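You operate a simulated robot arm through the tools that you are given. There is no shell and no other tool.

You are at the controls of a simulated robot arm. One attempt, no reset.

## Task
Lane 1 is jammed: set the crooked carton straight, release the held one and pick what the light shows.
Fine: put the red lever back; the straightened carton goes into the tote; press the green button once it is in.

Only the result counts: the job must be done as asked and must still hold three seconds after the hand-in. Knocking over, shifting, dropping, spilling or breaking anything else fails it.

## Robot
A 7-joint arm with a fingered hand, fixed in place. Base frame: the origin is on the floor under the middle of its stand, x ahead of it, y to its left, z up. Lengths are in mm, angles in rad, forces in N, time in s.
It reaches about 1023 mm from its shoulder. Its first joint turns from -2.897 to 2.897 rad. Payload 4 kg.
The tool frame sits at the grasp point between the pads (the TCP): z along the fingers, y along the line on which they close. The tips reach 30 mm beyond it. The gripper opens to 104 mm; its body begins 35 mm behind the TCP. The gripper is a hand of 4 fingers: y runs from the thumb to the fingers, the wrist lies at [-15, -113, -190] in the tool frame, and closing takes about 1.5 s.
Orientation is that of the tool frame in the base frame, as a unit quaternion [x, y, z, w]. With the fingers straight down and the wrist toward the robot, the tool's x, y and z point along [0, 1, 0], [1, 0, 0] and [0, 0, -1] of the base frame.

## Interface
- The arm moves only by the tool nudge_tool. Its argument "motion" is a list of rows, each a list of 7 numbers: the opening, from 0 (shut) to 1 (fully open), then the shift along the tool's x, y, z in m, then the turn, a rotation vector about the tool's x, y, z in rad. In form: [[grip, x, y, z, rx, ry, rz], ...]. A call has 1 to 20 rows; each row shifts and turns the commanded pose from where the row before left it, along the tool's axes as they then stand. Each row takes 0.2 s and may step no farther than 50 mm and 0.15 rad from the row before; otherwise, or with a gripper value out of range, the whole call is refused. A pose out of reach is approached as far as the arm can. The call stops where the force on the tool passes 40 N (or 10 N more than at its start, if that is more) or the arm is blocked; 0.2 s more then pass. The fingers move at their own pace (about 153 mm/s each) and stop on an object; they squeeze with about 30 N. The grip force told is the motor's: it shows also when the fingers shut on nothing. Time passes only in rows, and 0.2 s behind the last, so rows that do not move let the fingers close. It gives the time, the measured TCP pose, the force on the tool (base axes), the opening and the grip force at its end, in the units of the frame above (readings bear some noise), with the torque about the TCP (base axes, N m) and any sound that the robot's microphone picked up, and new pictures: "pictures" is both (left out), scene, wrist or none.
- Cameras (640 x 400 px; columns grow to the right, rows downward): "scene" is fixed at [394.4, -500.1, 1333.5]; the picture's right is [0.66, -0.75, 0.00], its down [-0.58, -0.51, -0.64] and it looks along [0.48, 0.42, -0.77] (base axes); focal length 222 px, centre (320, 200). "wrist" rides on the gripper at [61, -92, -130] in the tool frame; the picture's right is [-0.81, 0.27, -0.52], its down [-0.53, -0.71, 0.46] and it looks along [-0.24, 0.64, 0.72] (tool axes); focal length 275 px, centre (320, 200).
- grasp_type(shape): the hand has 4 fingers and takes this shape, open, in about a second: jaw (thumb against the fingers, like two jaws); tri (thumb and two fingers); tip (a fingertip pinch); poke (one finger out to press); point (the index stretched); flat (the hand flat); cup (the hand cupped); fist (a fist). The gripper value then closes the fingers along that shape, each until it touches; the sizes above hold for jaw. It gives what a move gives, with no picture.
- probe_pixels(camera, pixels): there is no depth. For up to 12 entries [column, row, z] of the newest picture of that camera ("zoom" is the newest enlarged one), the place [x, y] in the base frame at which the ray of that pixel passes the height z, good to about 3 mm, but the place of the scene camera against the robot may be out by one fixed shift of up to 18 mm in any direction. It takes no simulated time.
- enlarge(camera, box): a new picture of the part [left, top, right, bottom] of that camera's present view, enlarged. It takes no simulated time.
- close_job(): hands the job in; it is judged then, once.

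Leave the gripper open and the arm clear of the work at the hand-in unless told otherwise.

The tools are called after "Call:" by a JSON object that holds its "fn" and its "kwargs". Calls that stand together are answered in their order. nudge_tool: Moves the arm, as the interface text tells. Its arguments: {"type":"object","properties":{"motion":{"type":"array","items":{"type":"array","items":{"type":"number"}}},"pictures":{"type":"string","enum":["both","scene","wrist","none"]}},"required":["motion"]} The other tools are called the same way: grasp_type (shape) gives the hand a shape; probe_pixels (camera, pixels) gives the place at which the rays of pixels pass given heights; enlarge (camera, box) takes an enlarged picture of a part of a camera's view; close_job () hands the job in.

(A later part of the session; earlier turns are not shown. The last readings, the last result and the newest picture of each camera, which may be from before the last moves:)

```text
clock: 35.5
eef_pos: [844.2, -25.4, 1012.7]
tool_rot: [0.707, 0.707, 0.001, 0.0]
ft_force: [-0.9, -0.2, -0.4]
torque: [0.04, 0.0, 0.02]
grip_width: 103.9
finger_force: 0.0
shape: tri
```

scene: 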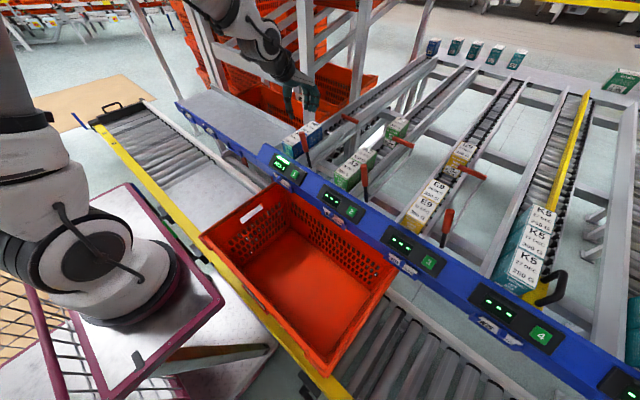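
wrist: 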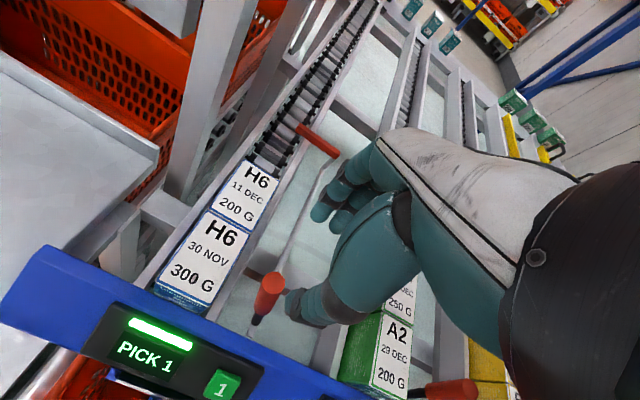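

Call:
{"fn": "nudge_tool", "kwargs": {"motion": [[1, 0.027, 0.0205, 0, 0, 0, 0], [1, 0.027, 0.0205, 0, 0, 0, 0], [1, 0, 0, 0, 0, 0, -0.1428], [1, 0, 0, 0, 0, 0, -0.1428], [1, 0, 0, 0, 0, 0, -0.1428], [1, 0, 0, 0, 0, 0, -0.1428], [1, 0, 0, 0, 0, 0, -0.1428], [1, 0, 0, 0, 0, 0, -0.1428], [1, 0, 0, 0, 0, 0, -0.1428], [1, 0, 0, 0, 0, 0, -0.1428], [1, 0, 0, 0, 0, 0, -0.1428], [1, 0, 0, 0, 0, 0, -0.1428], [1, 0, 0, 0, 0, 0, -0.1428], [1, 0, 0, 0, 0, 0, 0]], "pictures": "both"}}

Call:
{"fn": "enlarge", "kwargs": {"camera": "scene", "box": [260, 50, 350, 180]}}

Call:
{"fn": "enlarge", "kwargs": {"camera": "wrist", "box": [140, 120, 440, 400]}}

```text
clock: 38.5
eef_pos: [885.5, 28.6, 1012.8]
tool_rot: [-0.001, 1.0, 0.0, 0.001]
ft_force: [0.6, 0.3, 0.2]
torque: [0.0, -0.02, -0.03]
grip_width: 103.9
finger_force: 0.1
shape: tri
```

scene: 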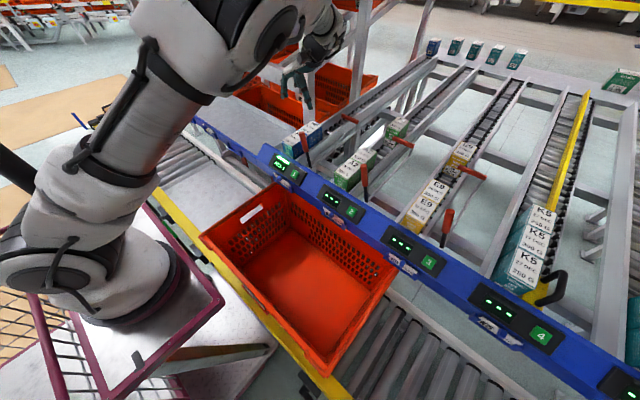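
wrist: 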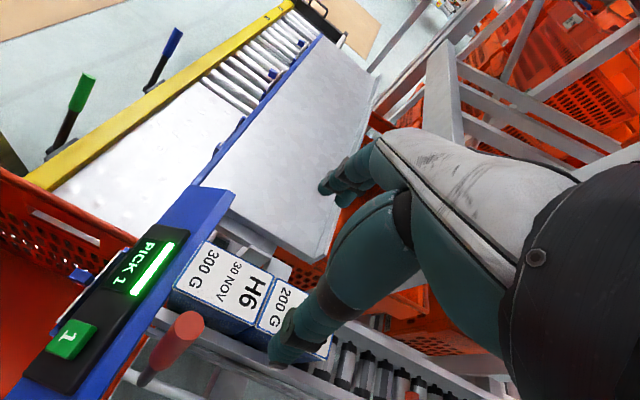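

```text
3.08 times, centred on (305, 115) of scene
```

zoom: 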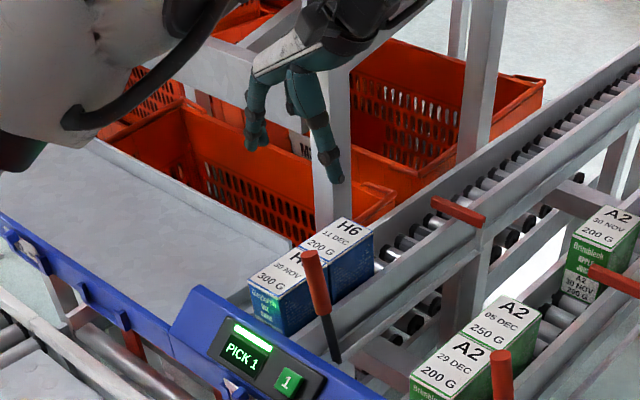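

```text
1.43 times, centred on (290, 260) of wrist
```

zoom: 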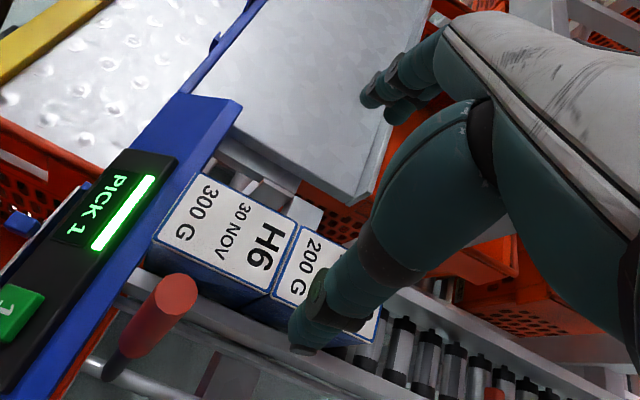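

I'll zoom in on the hand to see which fingers are extended in "tri".

Call:
{"fn": "enlarge", "kwargs": {"camera": "scene", "box": [275, 60, 325, 112]}}

Call:
{"fn": "enlarge", "kwargs": {"camera": "wrist", "box": [300, 120, 420, 220]}}

```text
7.69 times, centred on (300, 86) of scene
```

zoom: 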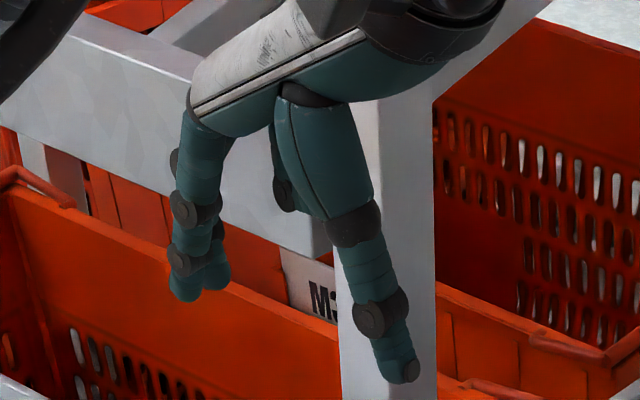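

```text
4.00 times, centred on (360, 170) of wrist
```

zoom: 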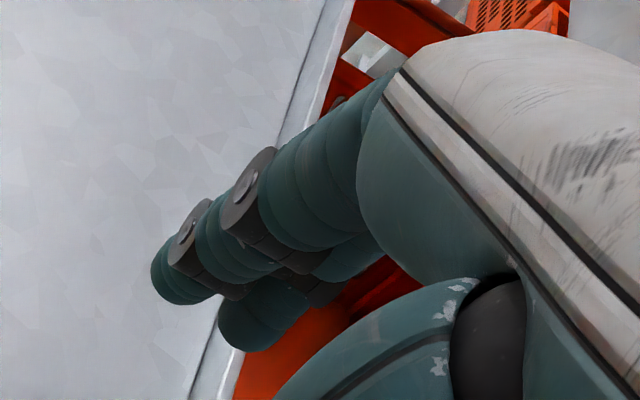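

In "tri", the two extended fingers are at x≈866 and 885 and the thumb at x≈884, all within the front carton (820–902). The third finger is folded above. I'll descend to TCP z≈905 first and check clearances.

Call:
{"fn": "nudge_tool", "kwargs": {"motion": [[1, 0, 0, 0.04, 0, 0, 0], [1, 0, 0, 0.04, 0, 0, 0], [1, 0, 0, 0.027, 0, 0, 0], [1, 0, 0, 0, 0, 0, 0]], "pictures": "both"}}

Call:
{"fn": "enlarge", "kwargs": {"camera": "scene", "box": [270, 85, 340, 155]}}

Call:
{"fn": "enlarge", "kwargs": {"camera": "wrist", "box": [160, 140, 420, 380]}}

```text
clock: 39.5
eef_pos: [885.3, 28.0, 905.6]
tool_rot: [0.0, 1.0, 0.0, 0.0]
ft_force: [-0.7, -0.6, 1.0]
torque: [0.0, 0.03, 0.03]
grip_width: 104.0
finger_force: 0.0
shape: tri
```

scene: 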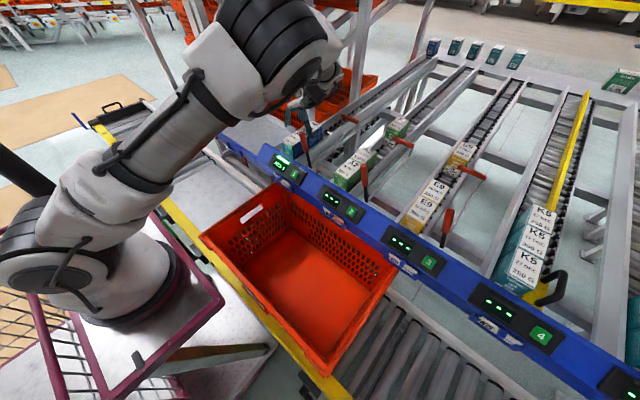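
wrist: 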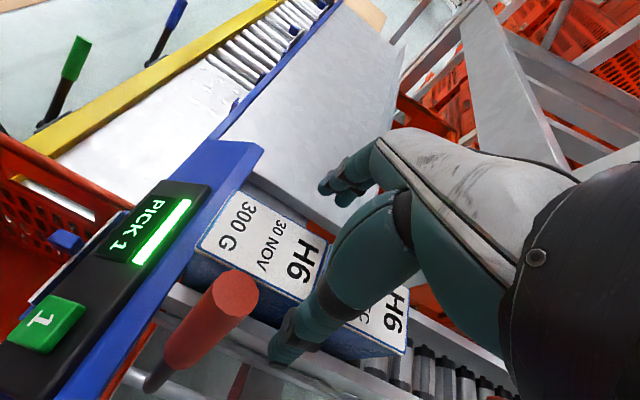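

```text
5.71 times, centred on (305, 120) of scene
```

zoom: 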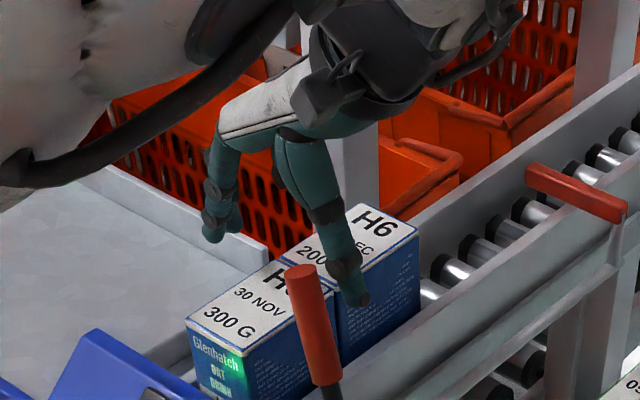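

```text
1.67 times, centred on (290, 260) of wrist
```

zoom: 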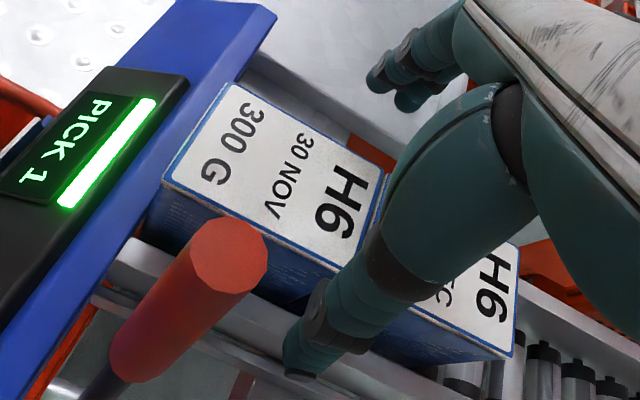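

Call:
{"fn": "probe_pixels", "kwargs": {"camera": "wrist", "pixels": [[308, 300.7, 861], [329, 245, 861], [196, 245, 854.5], [234.5, 189.5, 854.5], [236, 285, 920]]}}

```text
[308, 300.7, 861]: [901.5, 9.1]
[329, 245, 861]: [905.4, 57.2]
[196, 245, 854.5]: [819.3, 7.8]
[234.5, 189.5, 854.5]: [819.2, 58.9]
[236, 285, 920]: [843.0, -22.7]
```

The front carton spans x 819–902, y 8–58. I'll shift +4 mm in y and descend to TCP z≈863.

Call:
{"fn": "nudge_tool", "kwargs": {"motion": [[1, 0, 0.004, 0.02, 0, 0, 0], [1, 0, 0, 0.015, 0, 0, 0], [1, 0, 0, 0.008, 0, 0, 0], [1, 0, 0, 0, 0, 0, 0]], "pictures": "both"}}

Call:
{"fn": "enlarge", "kwargs": {"camera": "scene", "box": [270, 95, 340, 165]}}

Call:
{"fn": "enlarge", "kwargs": {"camera": "wrist", "box": [160, 120, 420, 360]}}

```text
clock: 40.5
eef_pos: [885.8, 33.3, 862.8]
tool_rot: [-0.001, 1.0, 0.0, 0.001]
ft_force: [-0.1, 0.6, -0.5]
torque: [-0.03, 0.01, -0.01]
grip_width: 104.0
finger_force: 0.1
shape: tri
```

scene: 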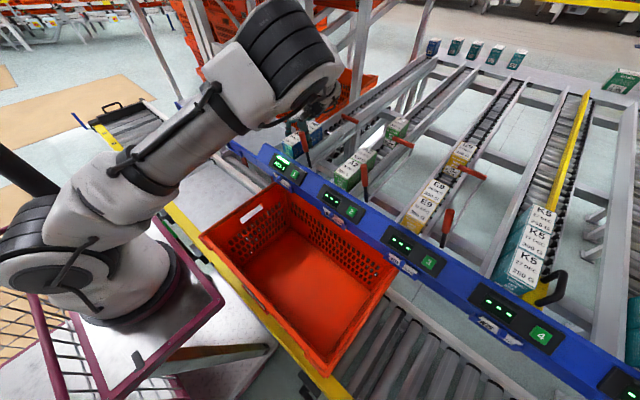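
wrist: 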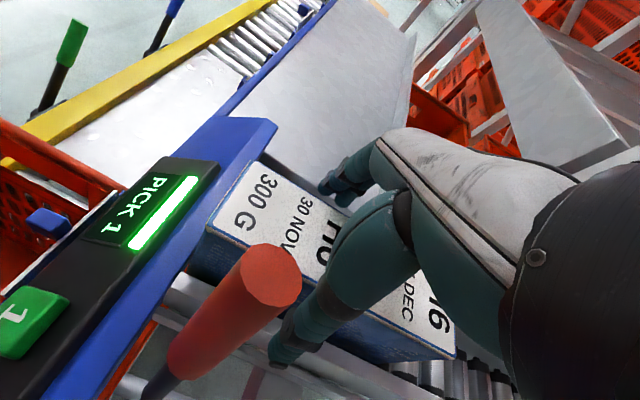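

```text
5.71 times, centred on (305, 130) of scene
```

zoom: 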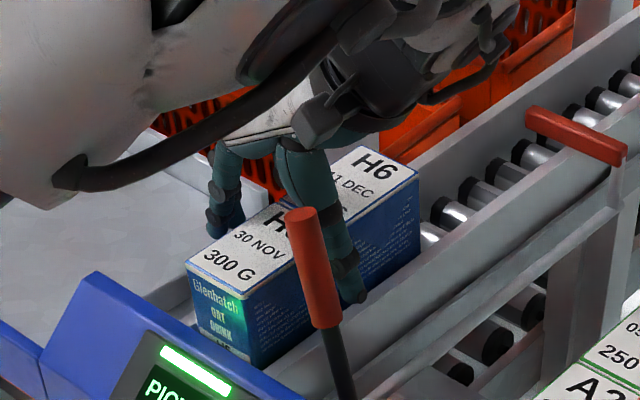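

```text
1.67 times, centred on (290, 240) of wrist
```

zoom: 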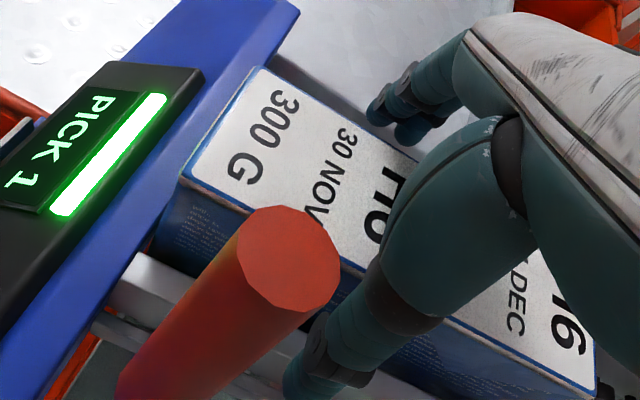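

The thumb will land at x≈883 on the front carton's right face, clear of the second carton and the lever. Closing the tri-grip.

Call:
{"fn": "nudge_tool", "kwargs": {"motion": [[0.8, 0, 0, 0, 0, 0, 0], [0.6, 0, 0, 0, 0, 0, 0], [0.45, 0, 0, 0, 0, 0, 0], [0.3, 0, 0, 0, 0, 0, 0], [0.3, 0, 0, 0, 0, 0, 0], [0.3, 0, 0, 0, 0, 0, 0], [0.3, 0, 0, 0, 0, 0, 0], [0.3, 0, 0, 0, 0, 0, 0]], "pictures": "both"}}

Call:
{"fn": "enlarge", "kwargs": {"camera": "scene", "box": [270, 95, 340, 165]}}

Call:
{"fn": "enlarge", "kwargs": {"camera": "wrist", "box": [160, 120, 420, 360]}}

```text
clock: 42.3
eef_pos: [886.2, 33.1, 862.6]
tool_rot: [-0.001, 1.0, 0.0, 0.001]
ft_force: [0.6, 0.1, -0.1]
torque: [0.01, 0.02, 0.03]
grip_width: 49.0
finger_force: 30.0
shape: tri
```

scene: 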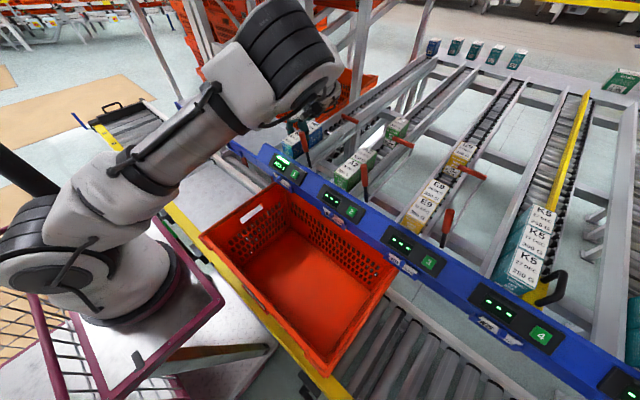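
wrist: 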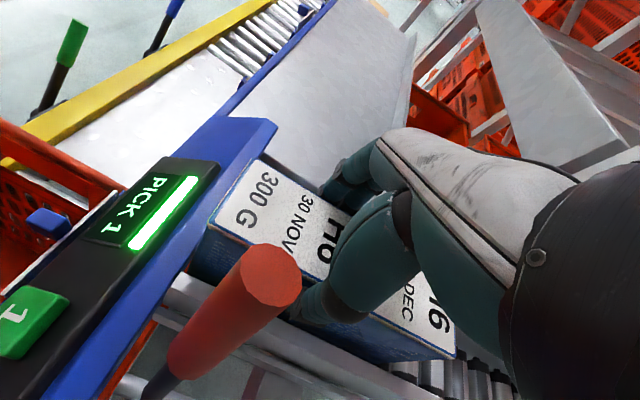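

```text
5.71 times, centred on (305, 130) of scene
```

zoom: 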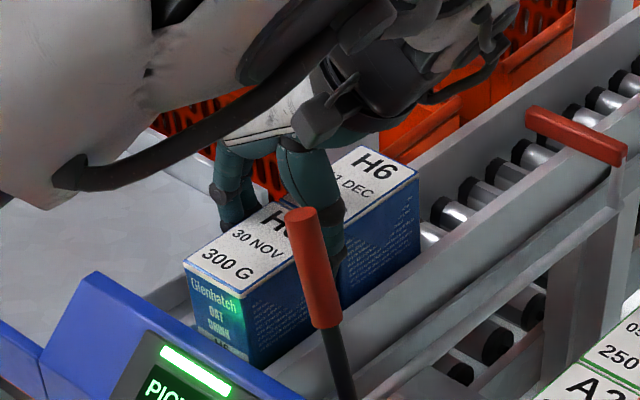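

```text
1.67 times, centred on (290, 240) of wrist
```

zoom: 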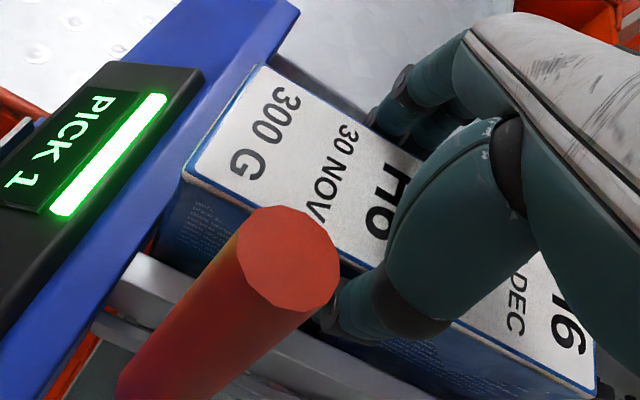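

The grip is firm at 49 mm. I'll lift slowly, 30 mm first with a slight −x drift along the carton's own tilt, and check that only the front carton comes up.

Call:
{"fn": "nudge_tool", "kwargs": {"motion": [[0.3, 0.0004, 0, -0.007, 0, 0, 0], [0.3, 0.0005, 0, -0.01, 0, 0, 0], [0.3, 0.0006, 0, -0.013, 0, 0, 0], [0.3, 0, 0, 0, 0, 0, 0]], "pictures": "both"}}

Call:
{"fn": "enlarge", "kwargs": {"camera": "scene", "box": [270, 85, 340, 155]}}

Call:
{"fn": "enlarge", "kwargs": {"camera": "wrist", "box": [160, 120, 420, 360]}}

```text
clock: 43.3
eef_pos: [884.8, 33.4, 892.1]
tool_rot: [-0.001, 1.0, 0.0, 0.001]
ft_force: [0.3, 0.2, -3.1]
torque: [0.01, -0.06, -0.01]
grip_width: 48.7
finger_force: 29.9
shape: tri
```

scene: 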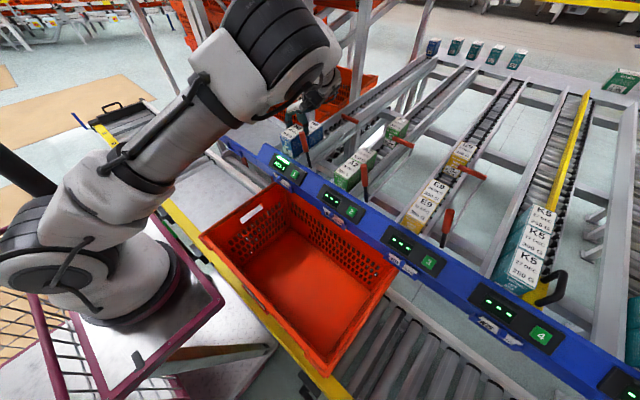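
wrist: 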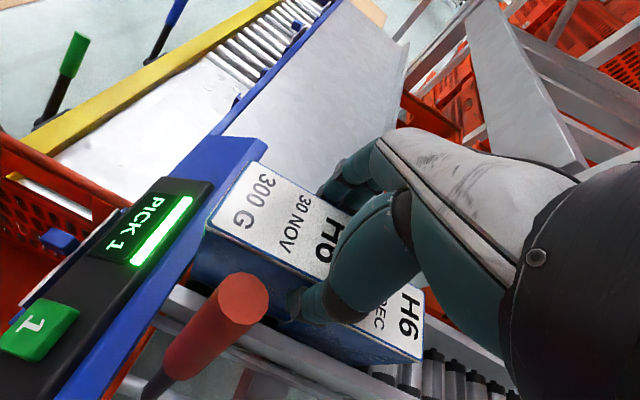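

```text
5.71 times, centred on (305, 120) of scene
```

zoom: 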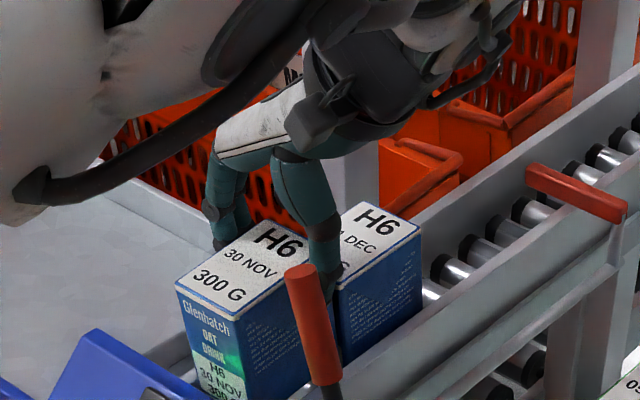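

```text
1.67 times, centred on (290, 240) of wrist
```

zoom: 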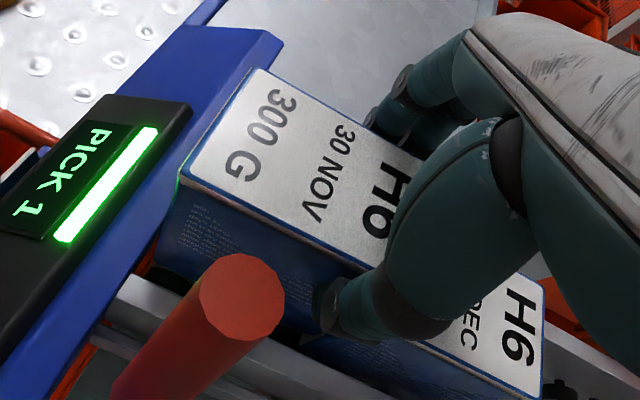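

Only the front carton rises, and the second stays put. I'll keep lifting to TCP z≈1010 so everything clears the lever top.

Call:
{"fn": "nudge_tool", "kwargs": {"motion": [[0.3, 0.0006, 0, -0.018, 0, 0, 0], [0.3, 0.0006, 0, -0.02, 0, 0, 0], [0.3, 0.0006, 0, -0.02, 0, 0, 0], [0.3, 0, 0, -0.03, 0, 0, 0], [0.3, 0, 0, -0.03, 0, 0, 0], [0.3, 0, 0, 0, 0, 0, 0]], "pictures": "both"}}

Call:
{"fn": "enlarge", "kwargs": {"camera": "scene", "box": [260, 60, 350, 160]}}

Call:
{"fn": "enlarge", "kwargs": {"camera": "wrist", "box": [160, 120, 420, 400]}}

```text
clock: 44.7
eef_pos: [883.0, 32.8, 1010.5]
tool_rot: [-0.001, 1.0, 0.001, 0.001]
ft_force: [0.4, -0.5, -2.8]
torque: [-0.02, -0.01, 0.0]
grip_width: 48.7
finger_force: 29.9
shape: tri
```

scene: 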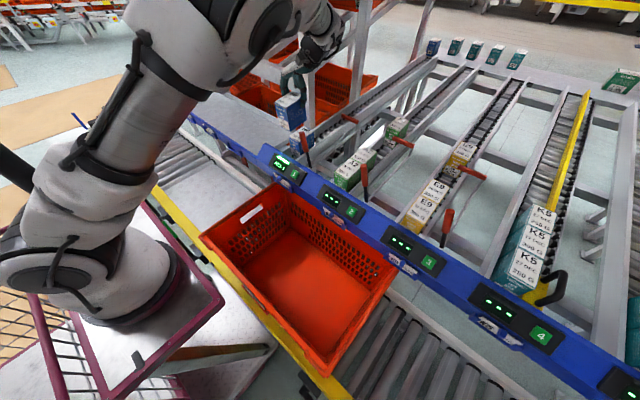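
wrist: 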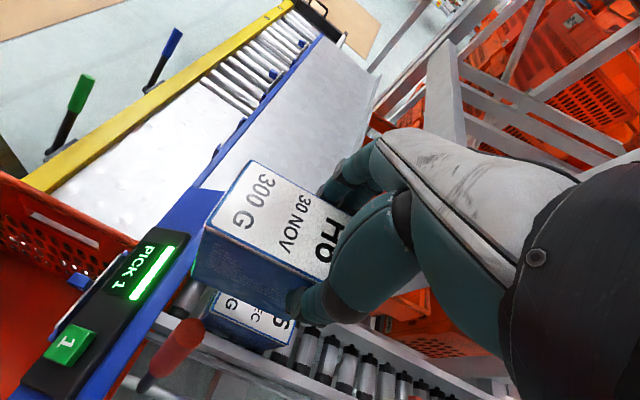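

```text
4.00 times, centred on (305, 110) of scene
```

zoom: 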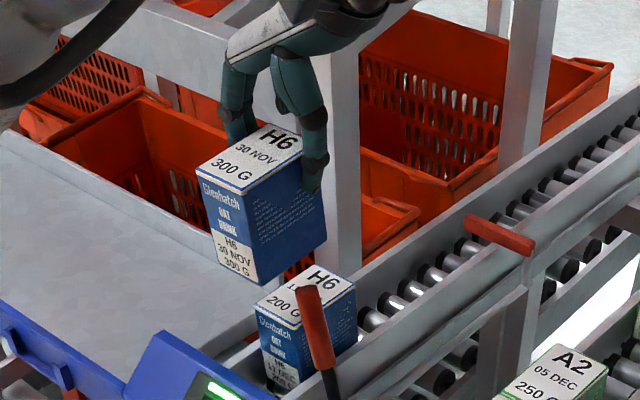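

```text
1.43 times, centred on (290, 260) of wrist
```

zoom: 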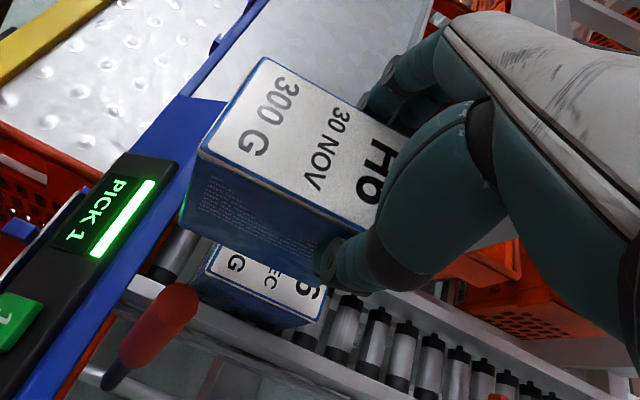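

The second carton has rolled to the front, straight. Now I'll carry the picked carton over the beam to above the tote, whose rim is roughly x 425–775, y −485…+90 and z≈663 by triangulation. Target is above (620,−150).

Call:
{"fn": "nudge_tool", "kwargs": {"motion": [[0.3, 0, 0, -0.02, 0, 0, 0], [0.3, 0.033, -0.0229, 0, 0, 0, 0], [0.3, 0.033, -0.0229, 0, 0, 0, 0], [0.3, 0.033, -0.0229, 0, 0, 0, 0], [0.3, 0.033, -0.0229, 0, 0, 0, 0], [0.3, 0.033, -0.0229, 0, 0, 0, 0], [0.3, 0.033, -0.0229, 0, 0, 0, 0], [0.3, 0.033, -0.0229, 0, 0, 0, 0], [0.3, 0.033, -0.0229, 0, 0, 0, 0], [0.3, 0, 0, 0, 0, 0, 0]], "pictures": "both"}}

```text
clock: 46.9
eef_pos: [617.4, -150.9, 1028.2]
tool_rot: [-0.001, 1.0, 0.0, 0.001]
ft_force: [-0.5, -0.6, -2.7]
torque: [0.01, -0.03, -0.01]
grip_width: 48.8
finger_force: 30.0
shape: tri
```

scene: 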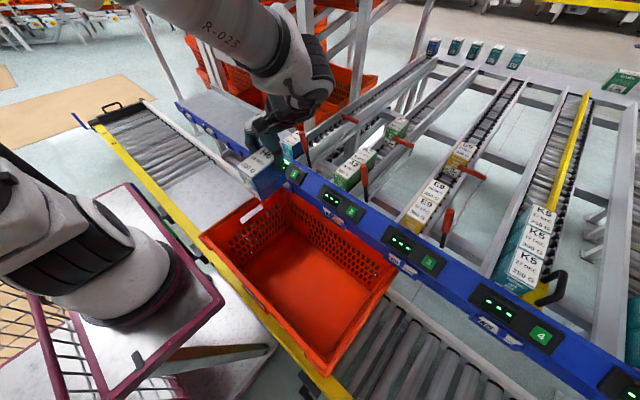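
wrist: 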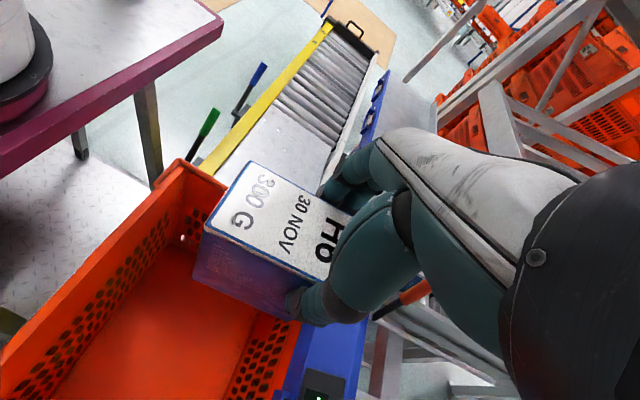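

The carton is over the tote. I'll enlarge the wrist view to find the tote's rim and floor.

Call:
{"fn": "enlarge", "kwargs": {"camera": "wrist", "box": [0, 140, 320, 400]}}

Call:
{"fn": "probe_pixels", "kwargs": {"camera": "wrist", "pixels": [[175, 163, 663], [2, 345, 663], [175, 163, 640], [175, 163, 690]]}}

Call:
{"fn": "enlarge", "kwargs": {"camera": "scene", "box": [190, 130, 410, 390]}}

```text
1.54 times, centred on (160, 270) of wrist
```

zoom: 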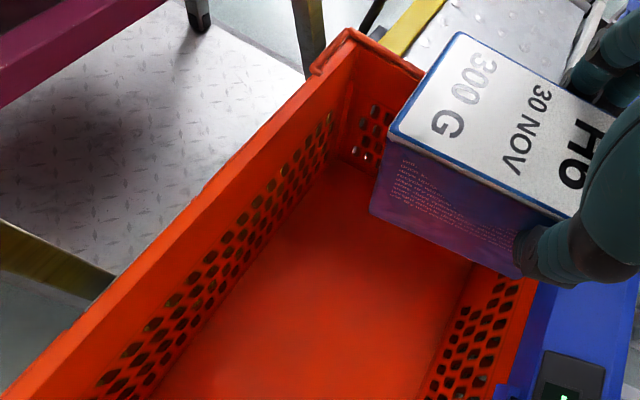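

```text
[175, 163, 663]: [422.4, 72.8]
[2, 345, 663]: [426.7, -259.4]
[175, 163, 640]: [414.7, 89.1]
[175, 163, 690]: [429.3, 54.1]
```

```text
1.54 times, centred on (300, 260) of scene
```

zoom: 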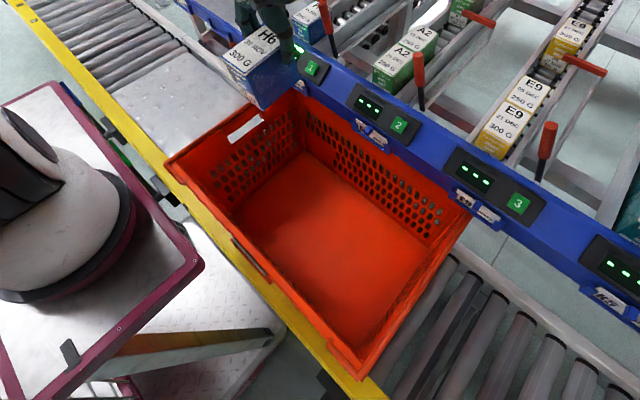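

The rim corner is confirmed at about (422,73,663), and the floor seems about 200–250 mm below it. I'll lower in stages, first to TCP z≈830, and watch the arm's clearance.

Call:
{"fn": "nudge_tool", "kwargs": {"motion": [[0.3, 0, 0, 0.04, 0, 0, 0], [0.3, 0, 0, 0.04, 0, 0, 0], [0.3, 0, 0, 0.04, 0, 0, 0], [0.3, 0, 0, 0.04, 0, 0, 0], [0.3, 0, 0, 0.04, 0, 0, 0], [0.3, 0, 0, 0, 0, 0, 0]], "pictures": "both"}}

```text
clock: 48.3
eef_pos: [620.3, -150.2, 830.6]
tool_rot: [-0.001, 1.0, 0.0, 0.0]
ft_force: [-0.5, 0.2, -2.9]
torque: [-0.01, -0.07, 0.01]
grip_width: 48.6
finger_force: 29.8
shape: tri
```

scene: 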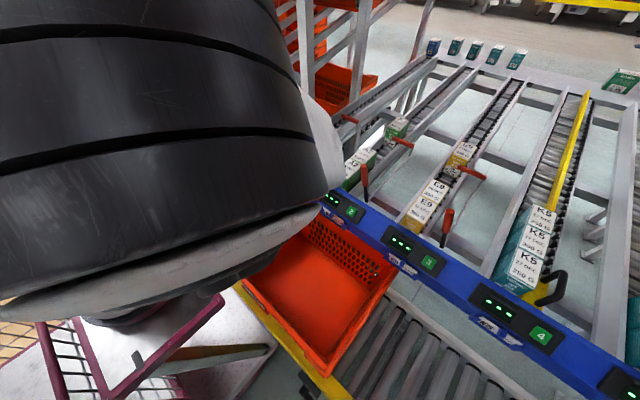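
wrist: 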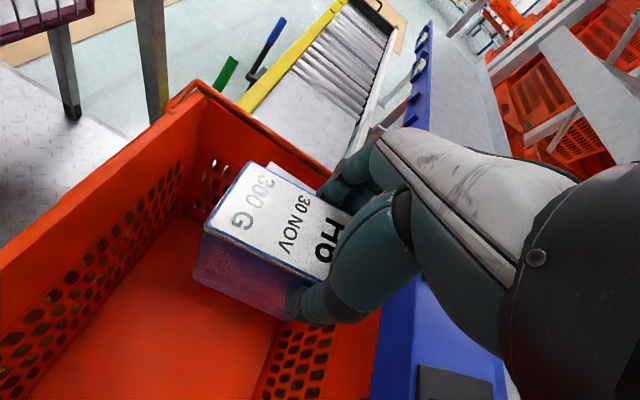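

The arm's elbow swings toward the camera side in this hand yaw. I prefer the default yaw for reaching into the tote, so I'll rise 100 mm and turn the hand back by 90° before lowering.

Call:
{"fn": "nudge_tool", "kwargs": {"motion": [[0.3, 0, 0, -0.035, 0, 0, 0], [0.3, 0, 0, -0.035, 0, 0, 0], [0.3, 0, 0, -0.03, 0, 0, 0], [0.3, 0, 0, 0, 0, 0, 0.1428], [0.3, 0, 0, 0, 0, 0, 0.1428], [0.3, 0, 0, 0, 0, 0, 0.1428], [0.3, 0, 0, 0, 0, 0, 0.1428], [0.3, 0, 0, 0, 0, 0, 0.1428], [0.3, 0, 0, 0, 0, 0, 0.1428], [0.3, 0, 0, 0, 0, 0, 0.1428], [0.3, 0, 0, 0, 0, 0, 0.1428], [0.3, 0, 0, 0, 0, 0, 0.1428], [0.3, 0, 0, 0, 0, 0, 0.1428], [0.3, 0, 0, 0, 0, 0, 0.1428], [0.3, 0, 0, 0, 0, 0, 0]], "pictures": "both"}}

```text
clock: 51.5
eef_pos: [665.1, -169.1, 945.6]
tool_rot: [0.707, 0.707, 0.0, 0.001]
ft_force: [0.5, -0.5, -2.2]
torque: [-0.02, -0.01, 0.0]
grip_width: 48.4
finger_force: 30.7
shape: tri
out of reach, approached as far as the arm can: row 10, 11, 12, 13, 14
```

scene: 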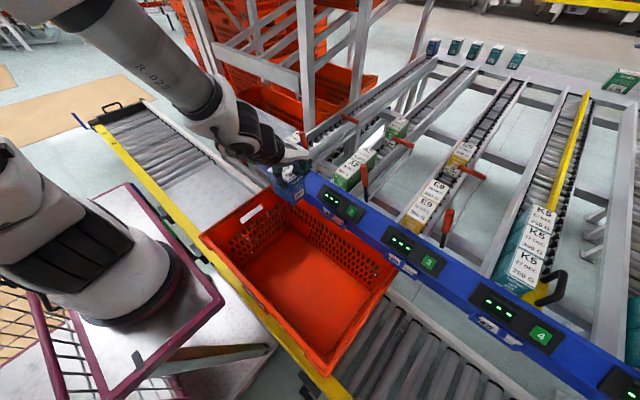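
wrist: 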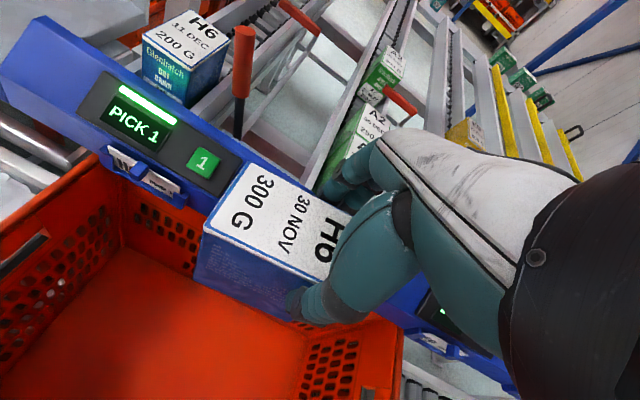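

The yaw turned correctly, but that spot is too close to the base for the arm in this yaw: it stopped at (665,−169,946). I'll shift outward (+60 mm x, −50 mm y) to get back within reach and re-read the pose.

Call:
{"fn": "nudge_tool", "kwargs": {"motion": [[0.3, -0.025, 0.03, 0, 0, 0, 0], [0.3, -0.025, 0.03, 0, 0, 0, 0], [0.3, 0, 0, 0, 0, 0, 0]], "pictures": "both"}}

```text
clock: 52.3
eef_pos: [726.2, -219.3, 945.3]
tool_rot: [0.706, 0.708, 0.0, 0.001]
ft_force: [0.4, 0.0, -1.9]
torque: [-0.05, -0.03, 0.03]
grip_width: 48.3
finger_force: 29.7
shape: tri
```

scene: 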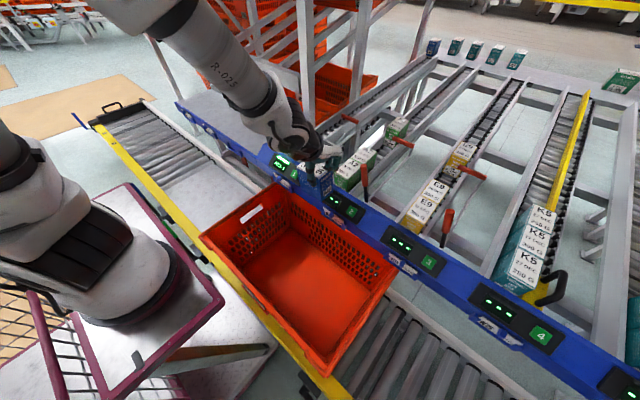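
wrist: 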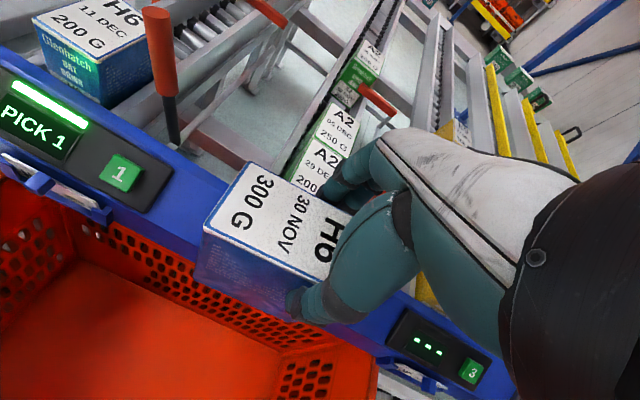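

I'm back in reach at (726,−219,945). I'll move along the tote toward −y and inward, to about (680,−310), where the arm has more room.

Call:
{"fn": "nudge_tool", "kwargs": {"motion": [[0.3, -0.03, -0.014, 0, 0, 0, 0], [0.3, -0.03, -0.016, 0, 0, 0, 0], [0.3, -0.03, -0.016, 0, 0, 0, 0], [0.3, 0, 0, 0, 0, 0, 0]], "pictures": "both"}}

```text
clock: 53.3
eef_pos: [679.2, -308.4, 945.3]
tool_rot: [0.707, 0.707, 0.0, 0.001]
ft_force: [0.5, -0.2, -2.1]
torque: [-0.03, 0.0, -0.01]
grip_width: 48.6
finger_force: 30.0
shape: tri
```

scene: 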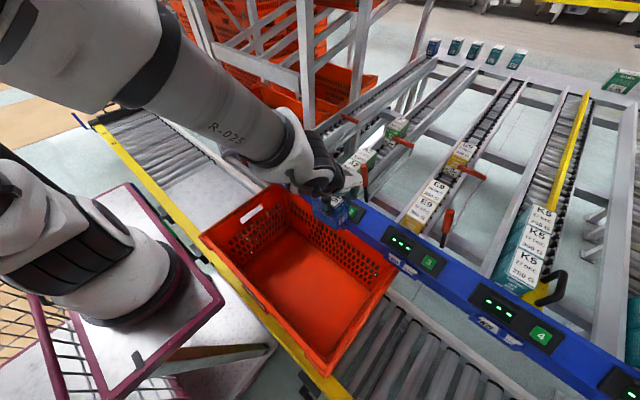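
wrist: 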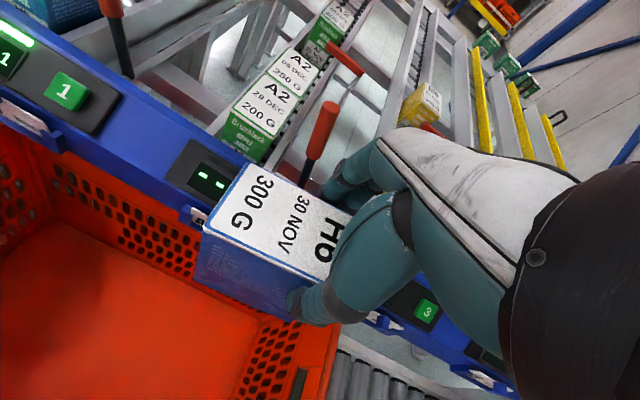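

Good posture and within reach. Now I'll lower while moving inward, to about (640,−308,785).

Call:
{"fn": "nudge_tool", "kwargs": {"motion": [[0.3, 0, -0.015, 0.03, 0, 0, 0], [0.3, 0, -0.012, 0.043, 0, 0, 0], [0.3, 0, -0.008, 0.043, 0, 0, 0], [0.3, 0, -0.004, 0.043, 0, 0, 0], [0.3, 0, 0, 0, 0, 0, 0]], "pictures": "both"}}

```text
clock: 54.5
eef_pos: [641.0, -308.9, 786.1]
tool_rot: [0.707, 0.707, 0.001, 0.001]
ft_force: [1.1, 0.4, -2.5]
torque: [-0.05, -0.01, 0.02]
grip_width: 48.7
finger_force: 29.5
shape: tri
```

scene: 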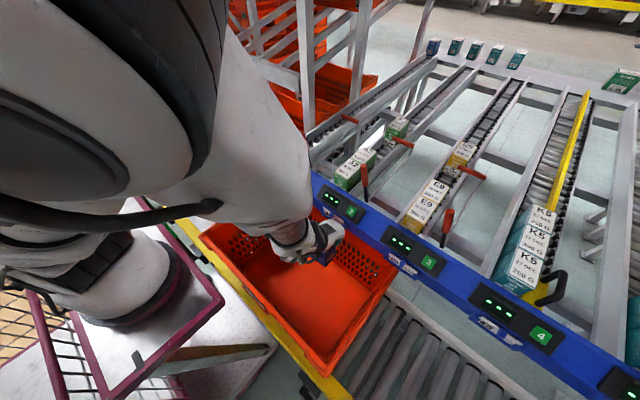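
wrist: 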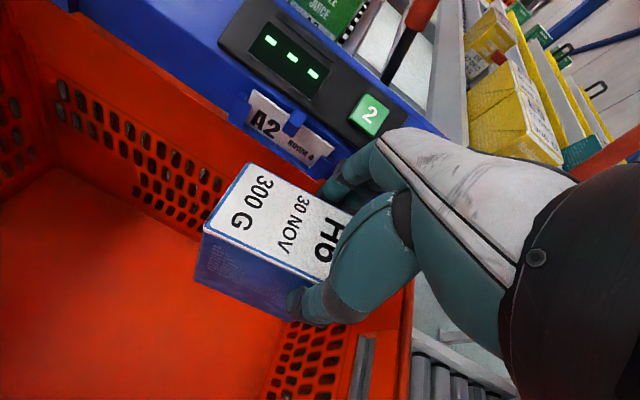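

Call:
{"fn": "probe_pixels", "kwargs": {"camera": "wrist", "pixels": [[412, 290, 663], [400, 390, 663], [55, 20, 663], [230, 130, 663], [60, 170, 430], [255, 330, 430], [60, 170, 460], [200, 235, 430]]}}

Call:
{"fn": "enlarge", "kwargs": {"camera": "wrist", "box": [0, 0, 430, 400]}}

```text
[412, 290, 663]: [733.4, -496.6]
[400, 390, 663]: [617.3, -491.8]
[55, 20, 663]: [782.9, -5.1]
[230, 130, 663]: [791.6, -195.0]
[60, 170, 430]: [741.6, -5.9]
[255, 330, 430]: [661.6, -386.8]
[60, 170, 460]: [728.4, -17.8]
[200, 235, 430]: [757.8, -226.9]
```

```text
1.00 times, centred on (215, 200) of wrist (not enlarged: the box is as wide or as high as the picture)
```

zoom: 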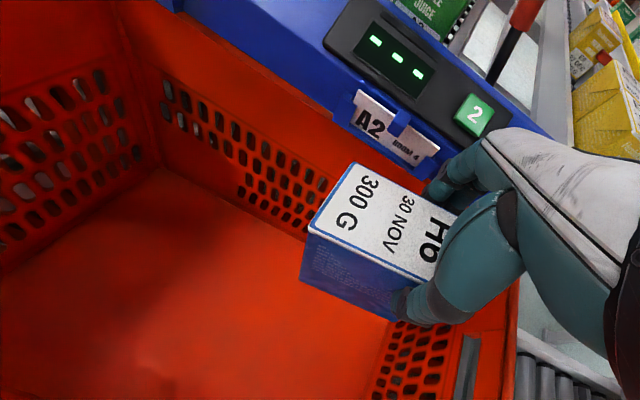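

The tote interior at rim height spans about x 425–785, y −494…+75, so the carton at (641,−287) is well inside. I'll lower 160 mm more, watching reach and forces.

Call:
{"fn": "nudge_tool", "kwargs": {"motion": [[0.3, 0, 0, 0.04, 0, 0, 0], [0.3, 0, 0, 0.04, 0, 0, 0], [0.3, 0, 0, 0.04, 0, 0, 0], [0.3, 0, 0, 0.04, 0, 0, 0], [0.3, 0, 0, 0, 0, 0, 0]], "pictures": "both"}}

```text
clock: 55.7
eef_pos: [640.9, -308.7, 627.1]
tool_rot: [0.706, 0.708, 0.001, 0.001]
ft_force: [0.0, 0.8, -1.8]
torque: [-0.06, -0.04, -0.02]
grip_width: 48.2
finger_force: 30.2
shape: tri
```

scene: 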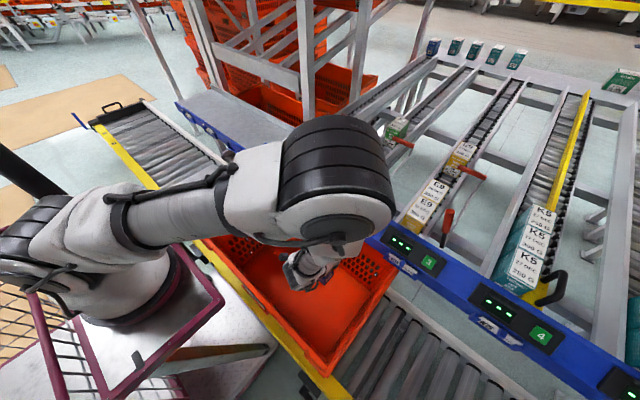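
wrist: 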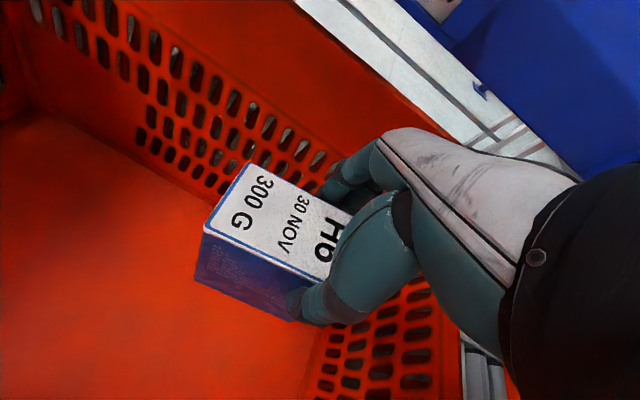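

No contact yet. A large arm joint now appears above the tote near the beam (scene ≈ (335,190)), so I'll look closely at its clearance before going further.

Call:
{"fn": "enlarge", "kwargs": {"camera": "scene", "box": [220, 90, 460, 310]}}

Call:
{"fn": "enlarge", "kwargs": {"camera": "wrist", "box": [0, 0, 480, 400]}}

```text
1.82 times, centred on (340, 200) of scene
```

zoom: 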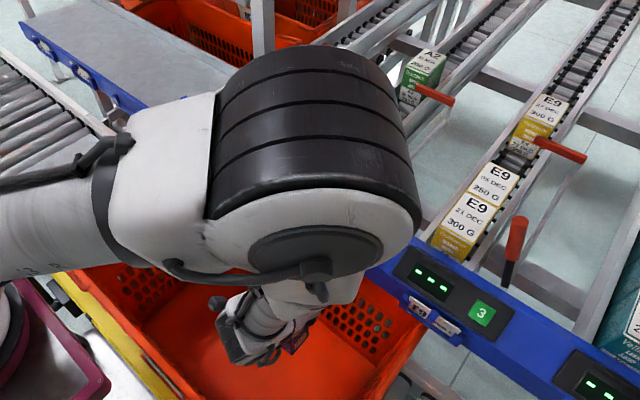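

```text
1.00 times, centred on (240, 200) of wrist (not enlarged: the box is as wide or as high as the picture)
```

zoom: 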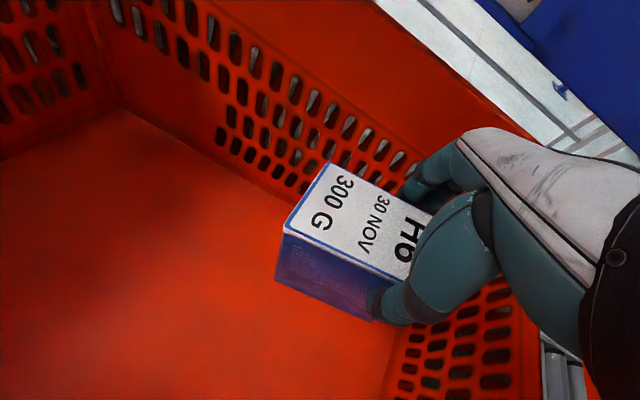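

The elbow joint is large in the picture because it is near the camera (z≈1000), well above the lanes, so clearance is fine. I'll lower another 50 mm.

Call:
{"fn": "nudge_tool", "kwargs": {"motion": [[0.3, 0, 0, 0.025, 0, 0, 0], [0.3, 0, 0, 0.025, 0, 0, 0], [0.3, 0, 0, 0, 0, 0, 0]], "pictures": "both"}}

```text
clock: 56.5
eef_pos: [641.5, -310.0, 576.4]
tool_rot: [0.706, 0.708, 0.0, 0.001]
ft_force: [-0.4, 1.0, -2.6]
torque: [-0.06, 0.02, 0.02]
grip_width: 48.4
finger_force: 29.9
shape: tri
```

scene: 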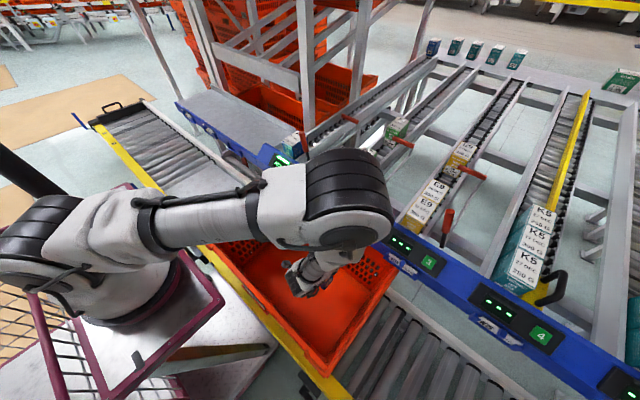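
wrist: 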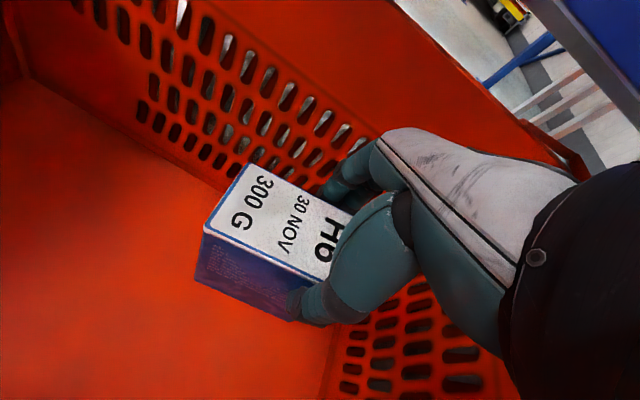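

Still no contact (bottom ≈ z 504). I'll continue down in 12 mm steps with force checks.

Call:
{"fn": "nudge_tool", "kwargs": {"motion": [[0.3, 0, 0, 0.012, 0, 0, 0], [0.3, 0, 0, 0.012, 0, 0, 0], [0.3, 0, 0, 0, 0, 0, 0]], "pictures": "wrist"}}

```text
clock: 57.3
eef_pos: [641.8, -309.8, 552.4]
tool_rot: [0.706, 0.708, 0.001, 0.001]
ft_force: [-0.1, 0.2, -1.5]
torque: [-0.06, -0.02, 0.02]
grip_width: 48.5
finger_force: 30.0
shape: tri
```

wrist: 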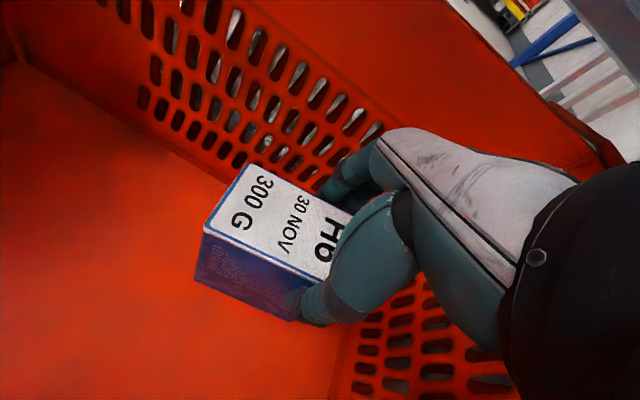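

The floor looks lower than I first guessed. To keep the wrist well away from the tote's near wall (x≈425), I'll shift +35 mm in x here and look.

Call:
{"fn": "nudge_tool", "kwargs": {"motion": [[0.3, 0, 0.0175, 0, 0, 0, 0], [0.3, 0, 0.0175, 0, 0, 0, 0], [0.3, 0, 0, 0, 0, 0, 0]], "pictures": "both"}}

Call:
{"fn": "enlarge", "kwargs": {"camera": "scene", "box": [220, 140, 420, 370]}}

```text
clock: 58.1
eef_pos: [675.4, -308.9, 553.0]
tool_rot: [0.707, 0.708, 0.001, 0.0]
ft_force: [0.2, -0.3, -1.7]
torque: [-0.05, -0.01, 0.0]
grip_width: 48.5
finger_force: 29.8
shape: tri
```

scene: 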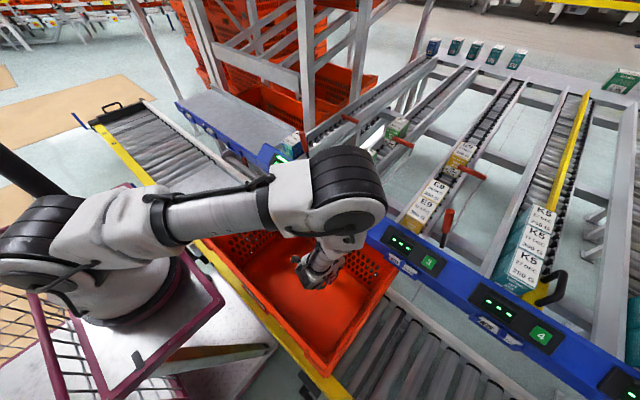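
wrist: 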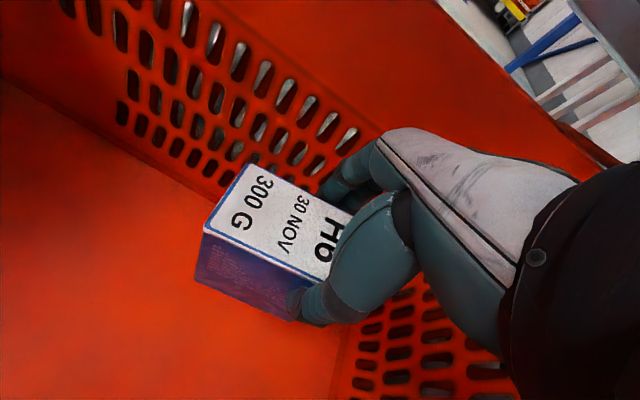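

```text
1.74 times, centred on (320, 255) of scene
```

zoom: 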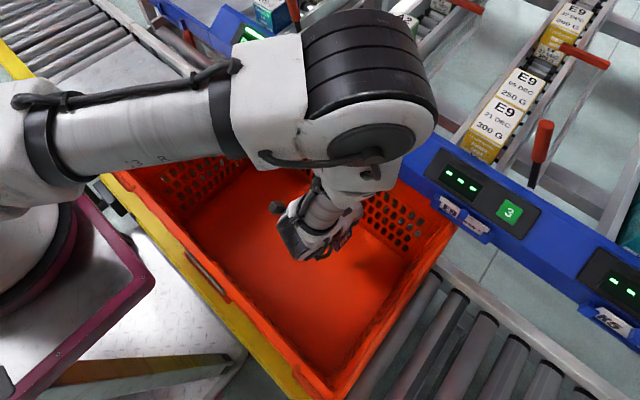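

The elbow is still high (z≈1040 estimated), so it's safe. I'll continue down in 12 mm steps, with a picture each call.

Call:
{"fn": "nudge_tool", "kwargs": {"motion": [[0.3, 0, 0, 0.012, 0, 0, 0], [0.3, 0, 0, 0.012, 0, 0, 0], [0.3, 0, 0, 0.012, 0, 0, 0], [0.3, 0, 0, 0, 0, 0, 0]], "pictures": "both"}}

```text
clock: 59.1
eef_pos: [675.9, -309.1, 516.3]
tool_rot: [0.706, 0.708, 0.0, 0.001]
ft_force: [-0.1, 0.7, -2.3]
torque: [-0.03, -0.03, 0.01]
grip_width: 48.4
finger_force: 29.5
shape: tri
```

scene: 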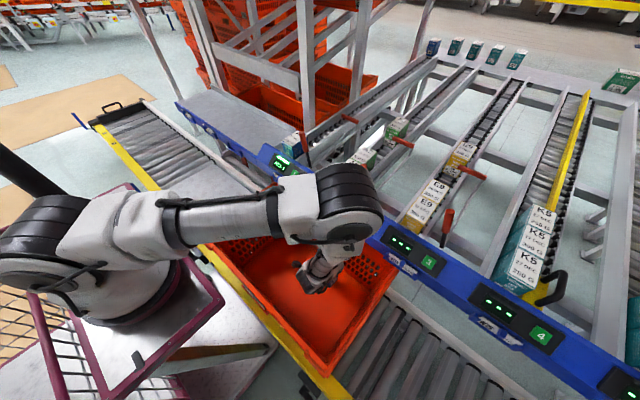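
wrist: 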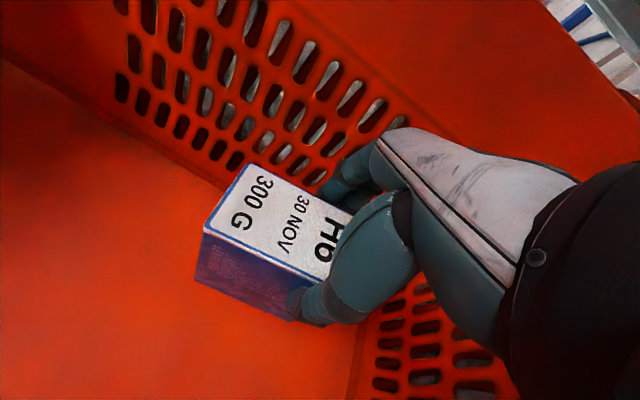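

Call:
{"fn": "nudge_tool", "kwargs": {"motion": [[0.3, 0, 0, 0.01, 0, 0, 0], [0.3, 0, 0, 0.01, 0, 0, 0], [0.3, 0, 0, 0, 0, 0, 0]], "pictures": "wrist"}}

```text
clock: 59.9
eef_pos: [676.2, -309.1, 496.1]
tool_rot: [0.707, 0.708, 0.0, 0.001]
ft_force: [0.3, -0.2, -2.0]
torque: [-0.04, 0.0, -0.02]
grip_width: 48.6
finger_force: 30.2
shape: tri
```

wrist: 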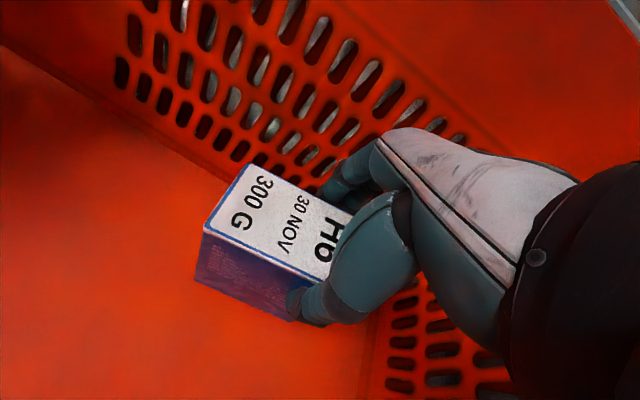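

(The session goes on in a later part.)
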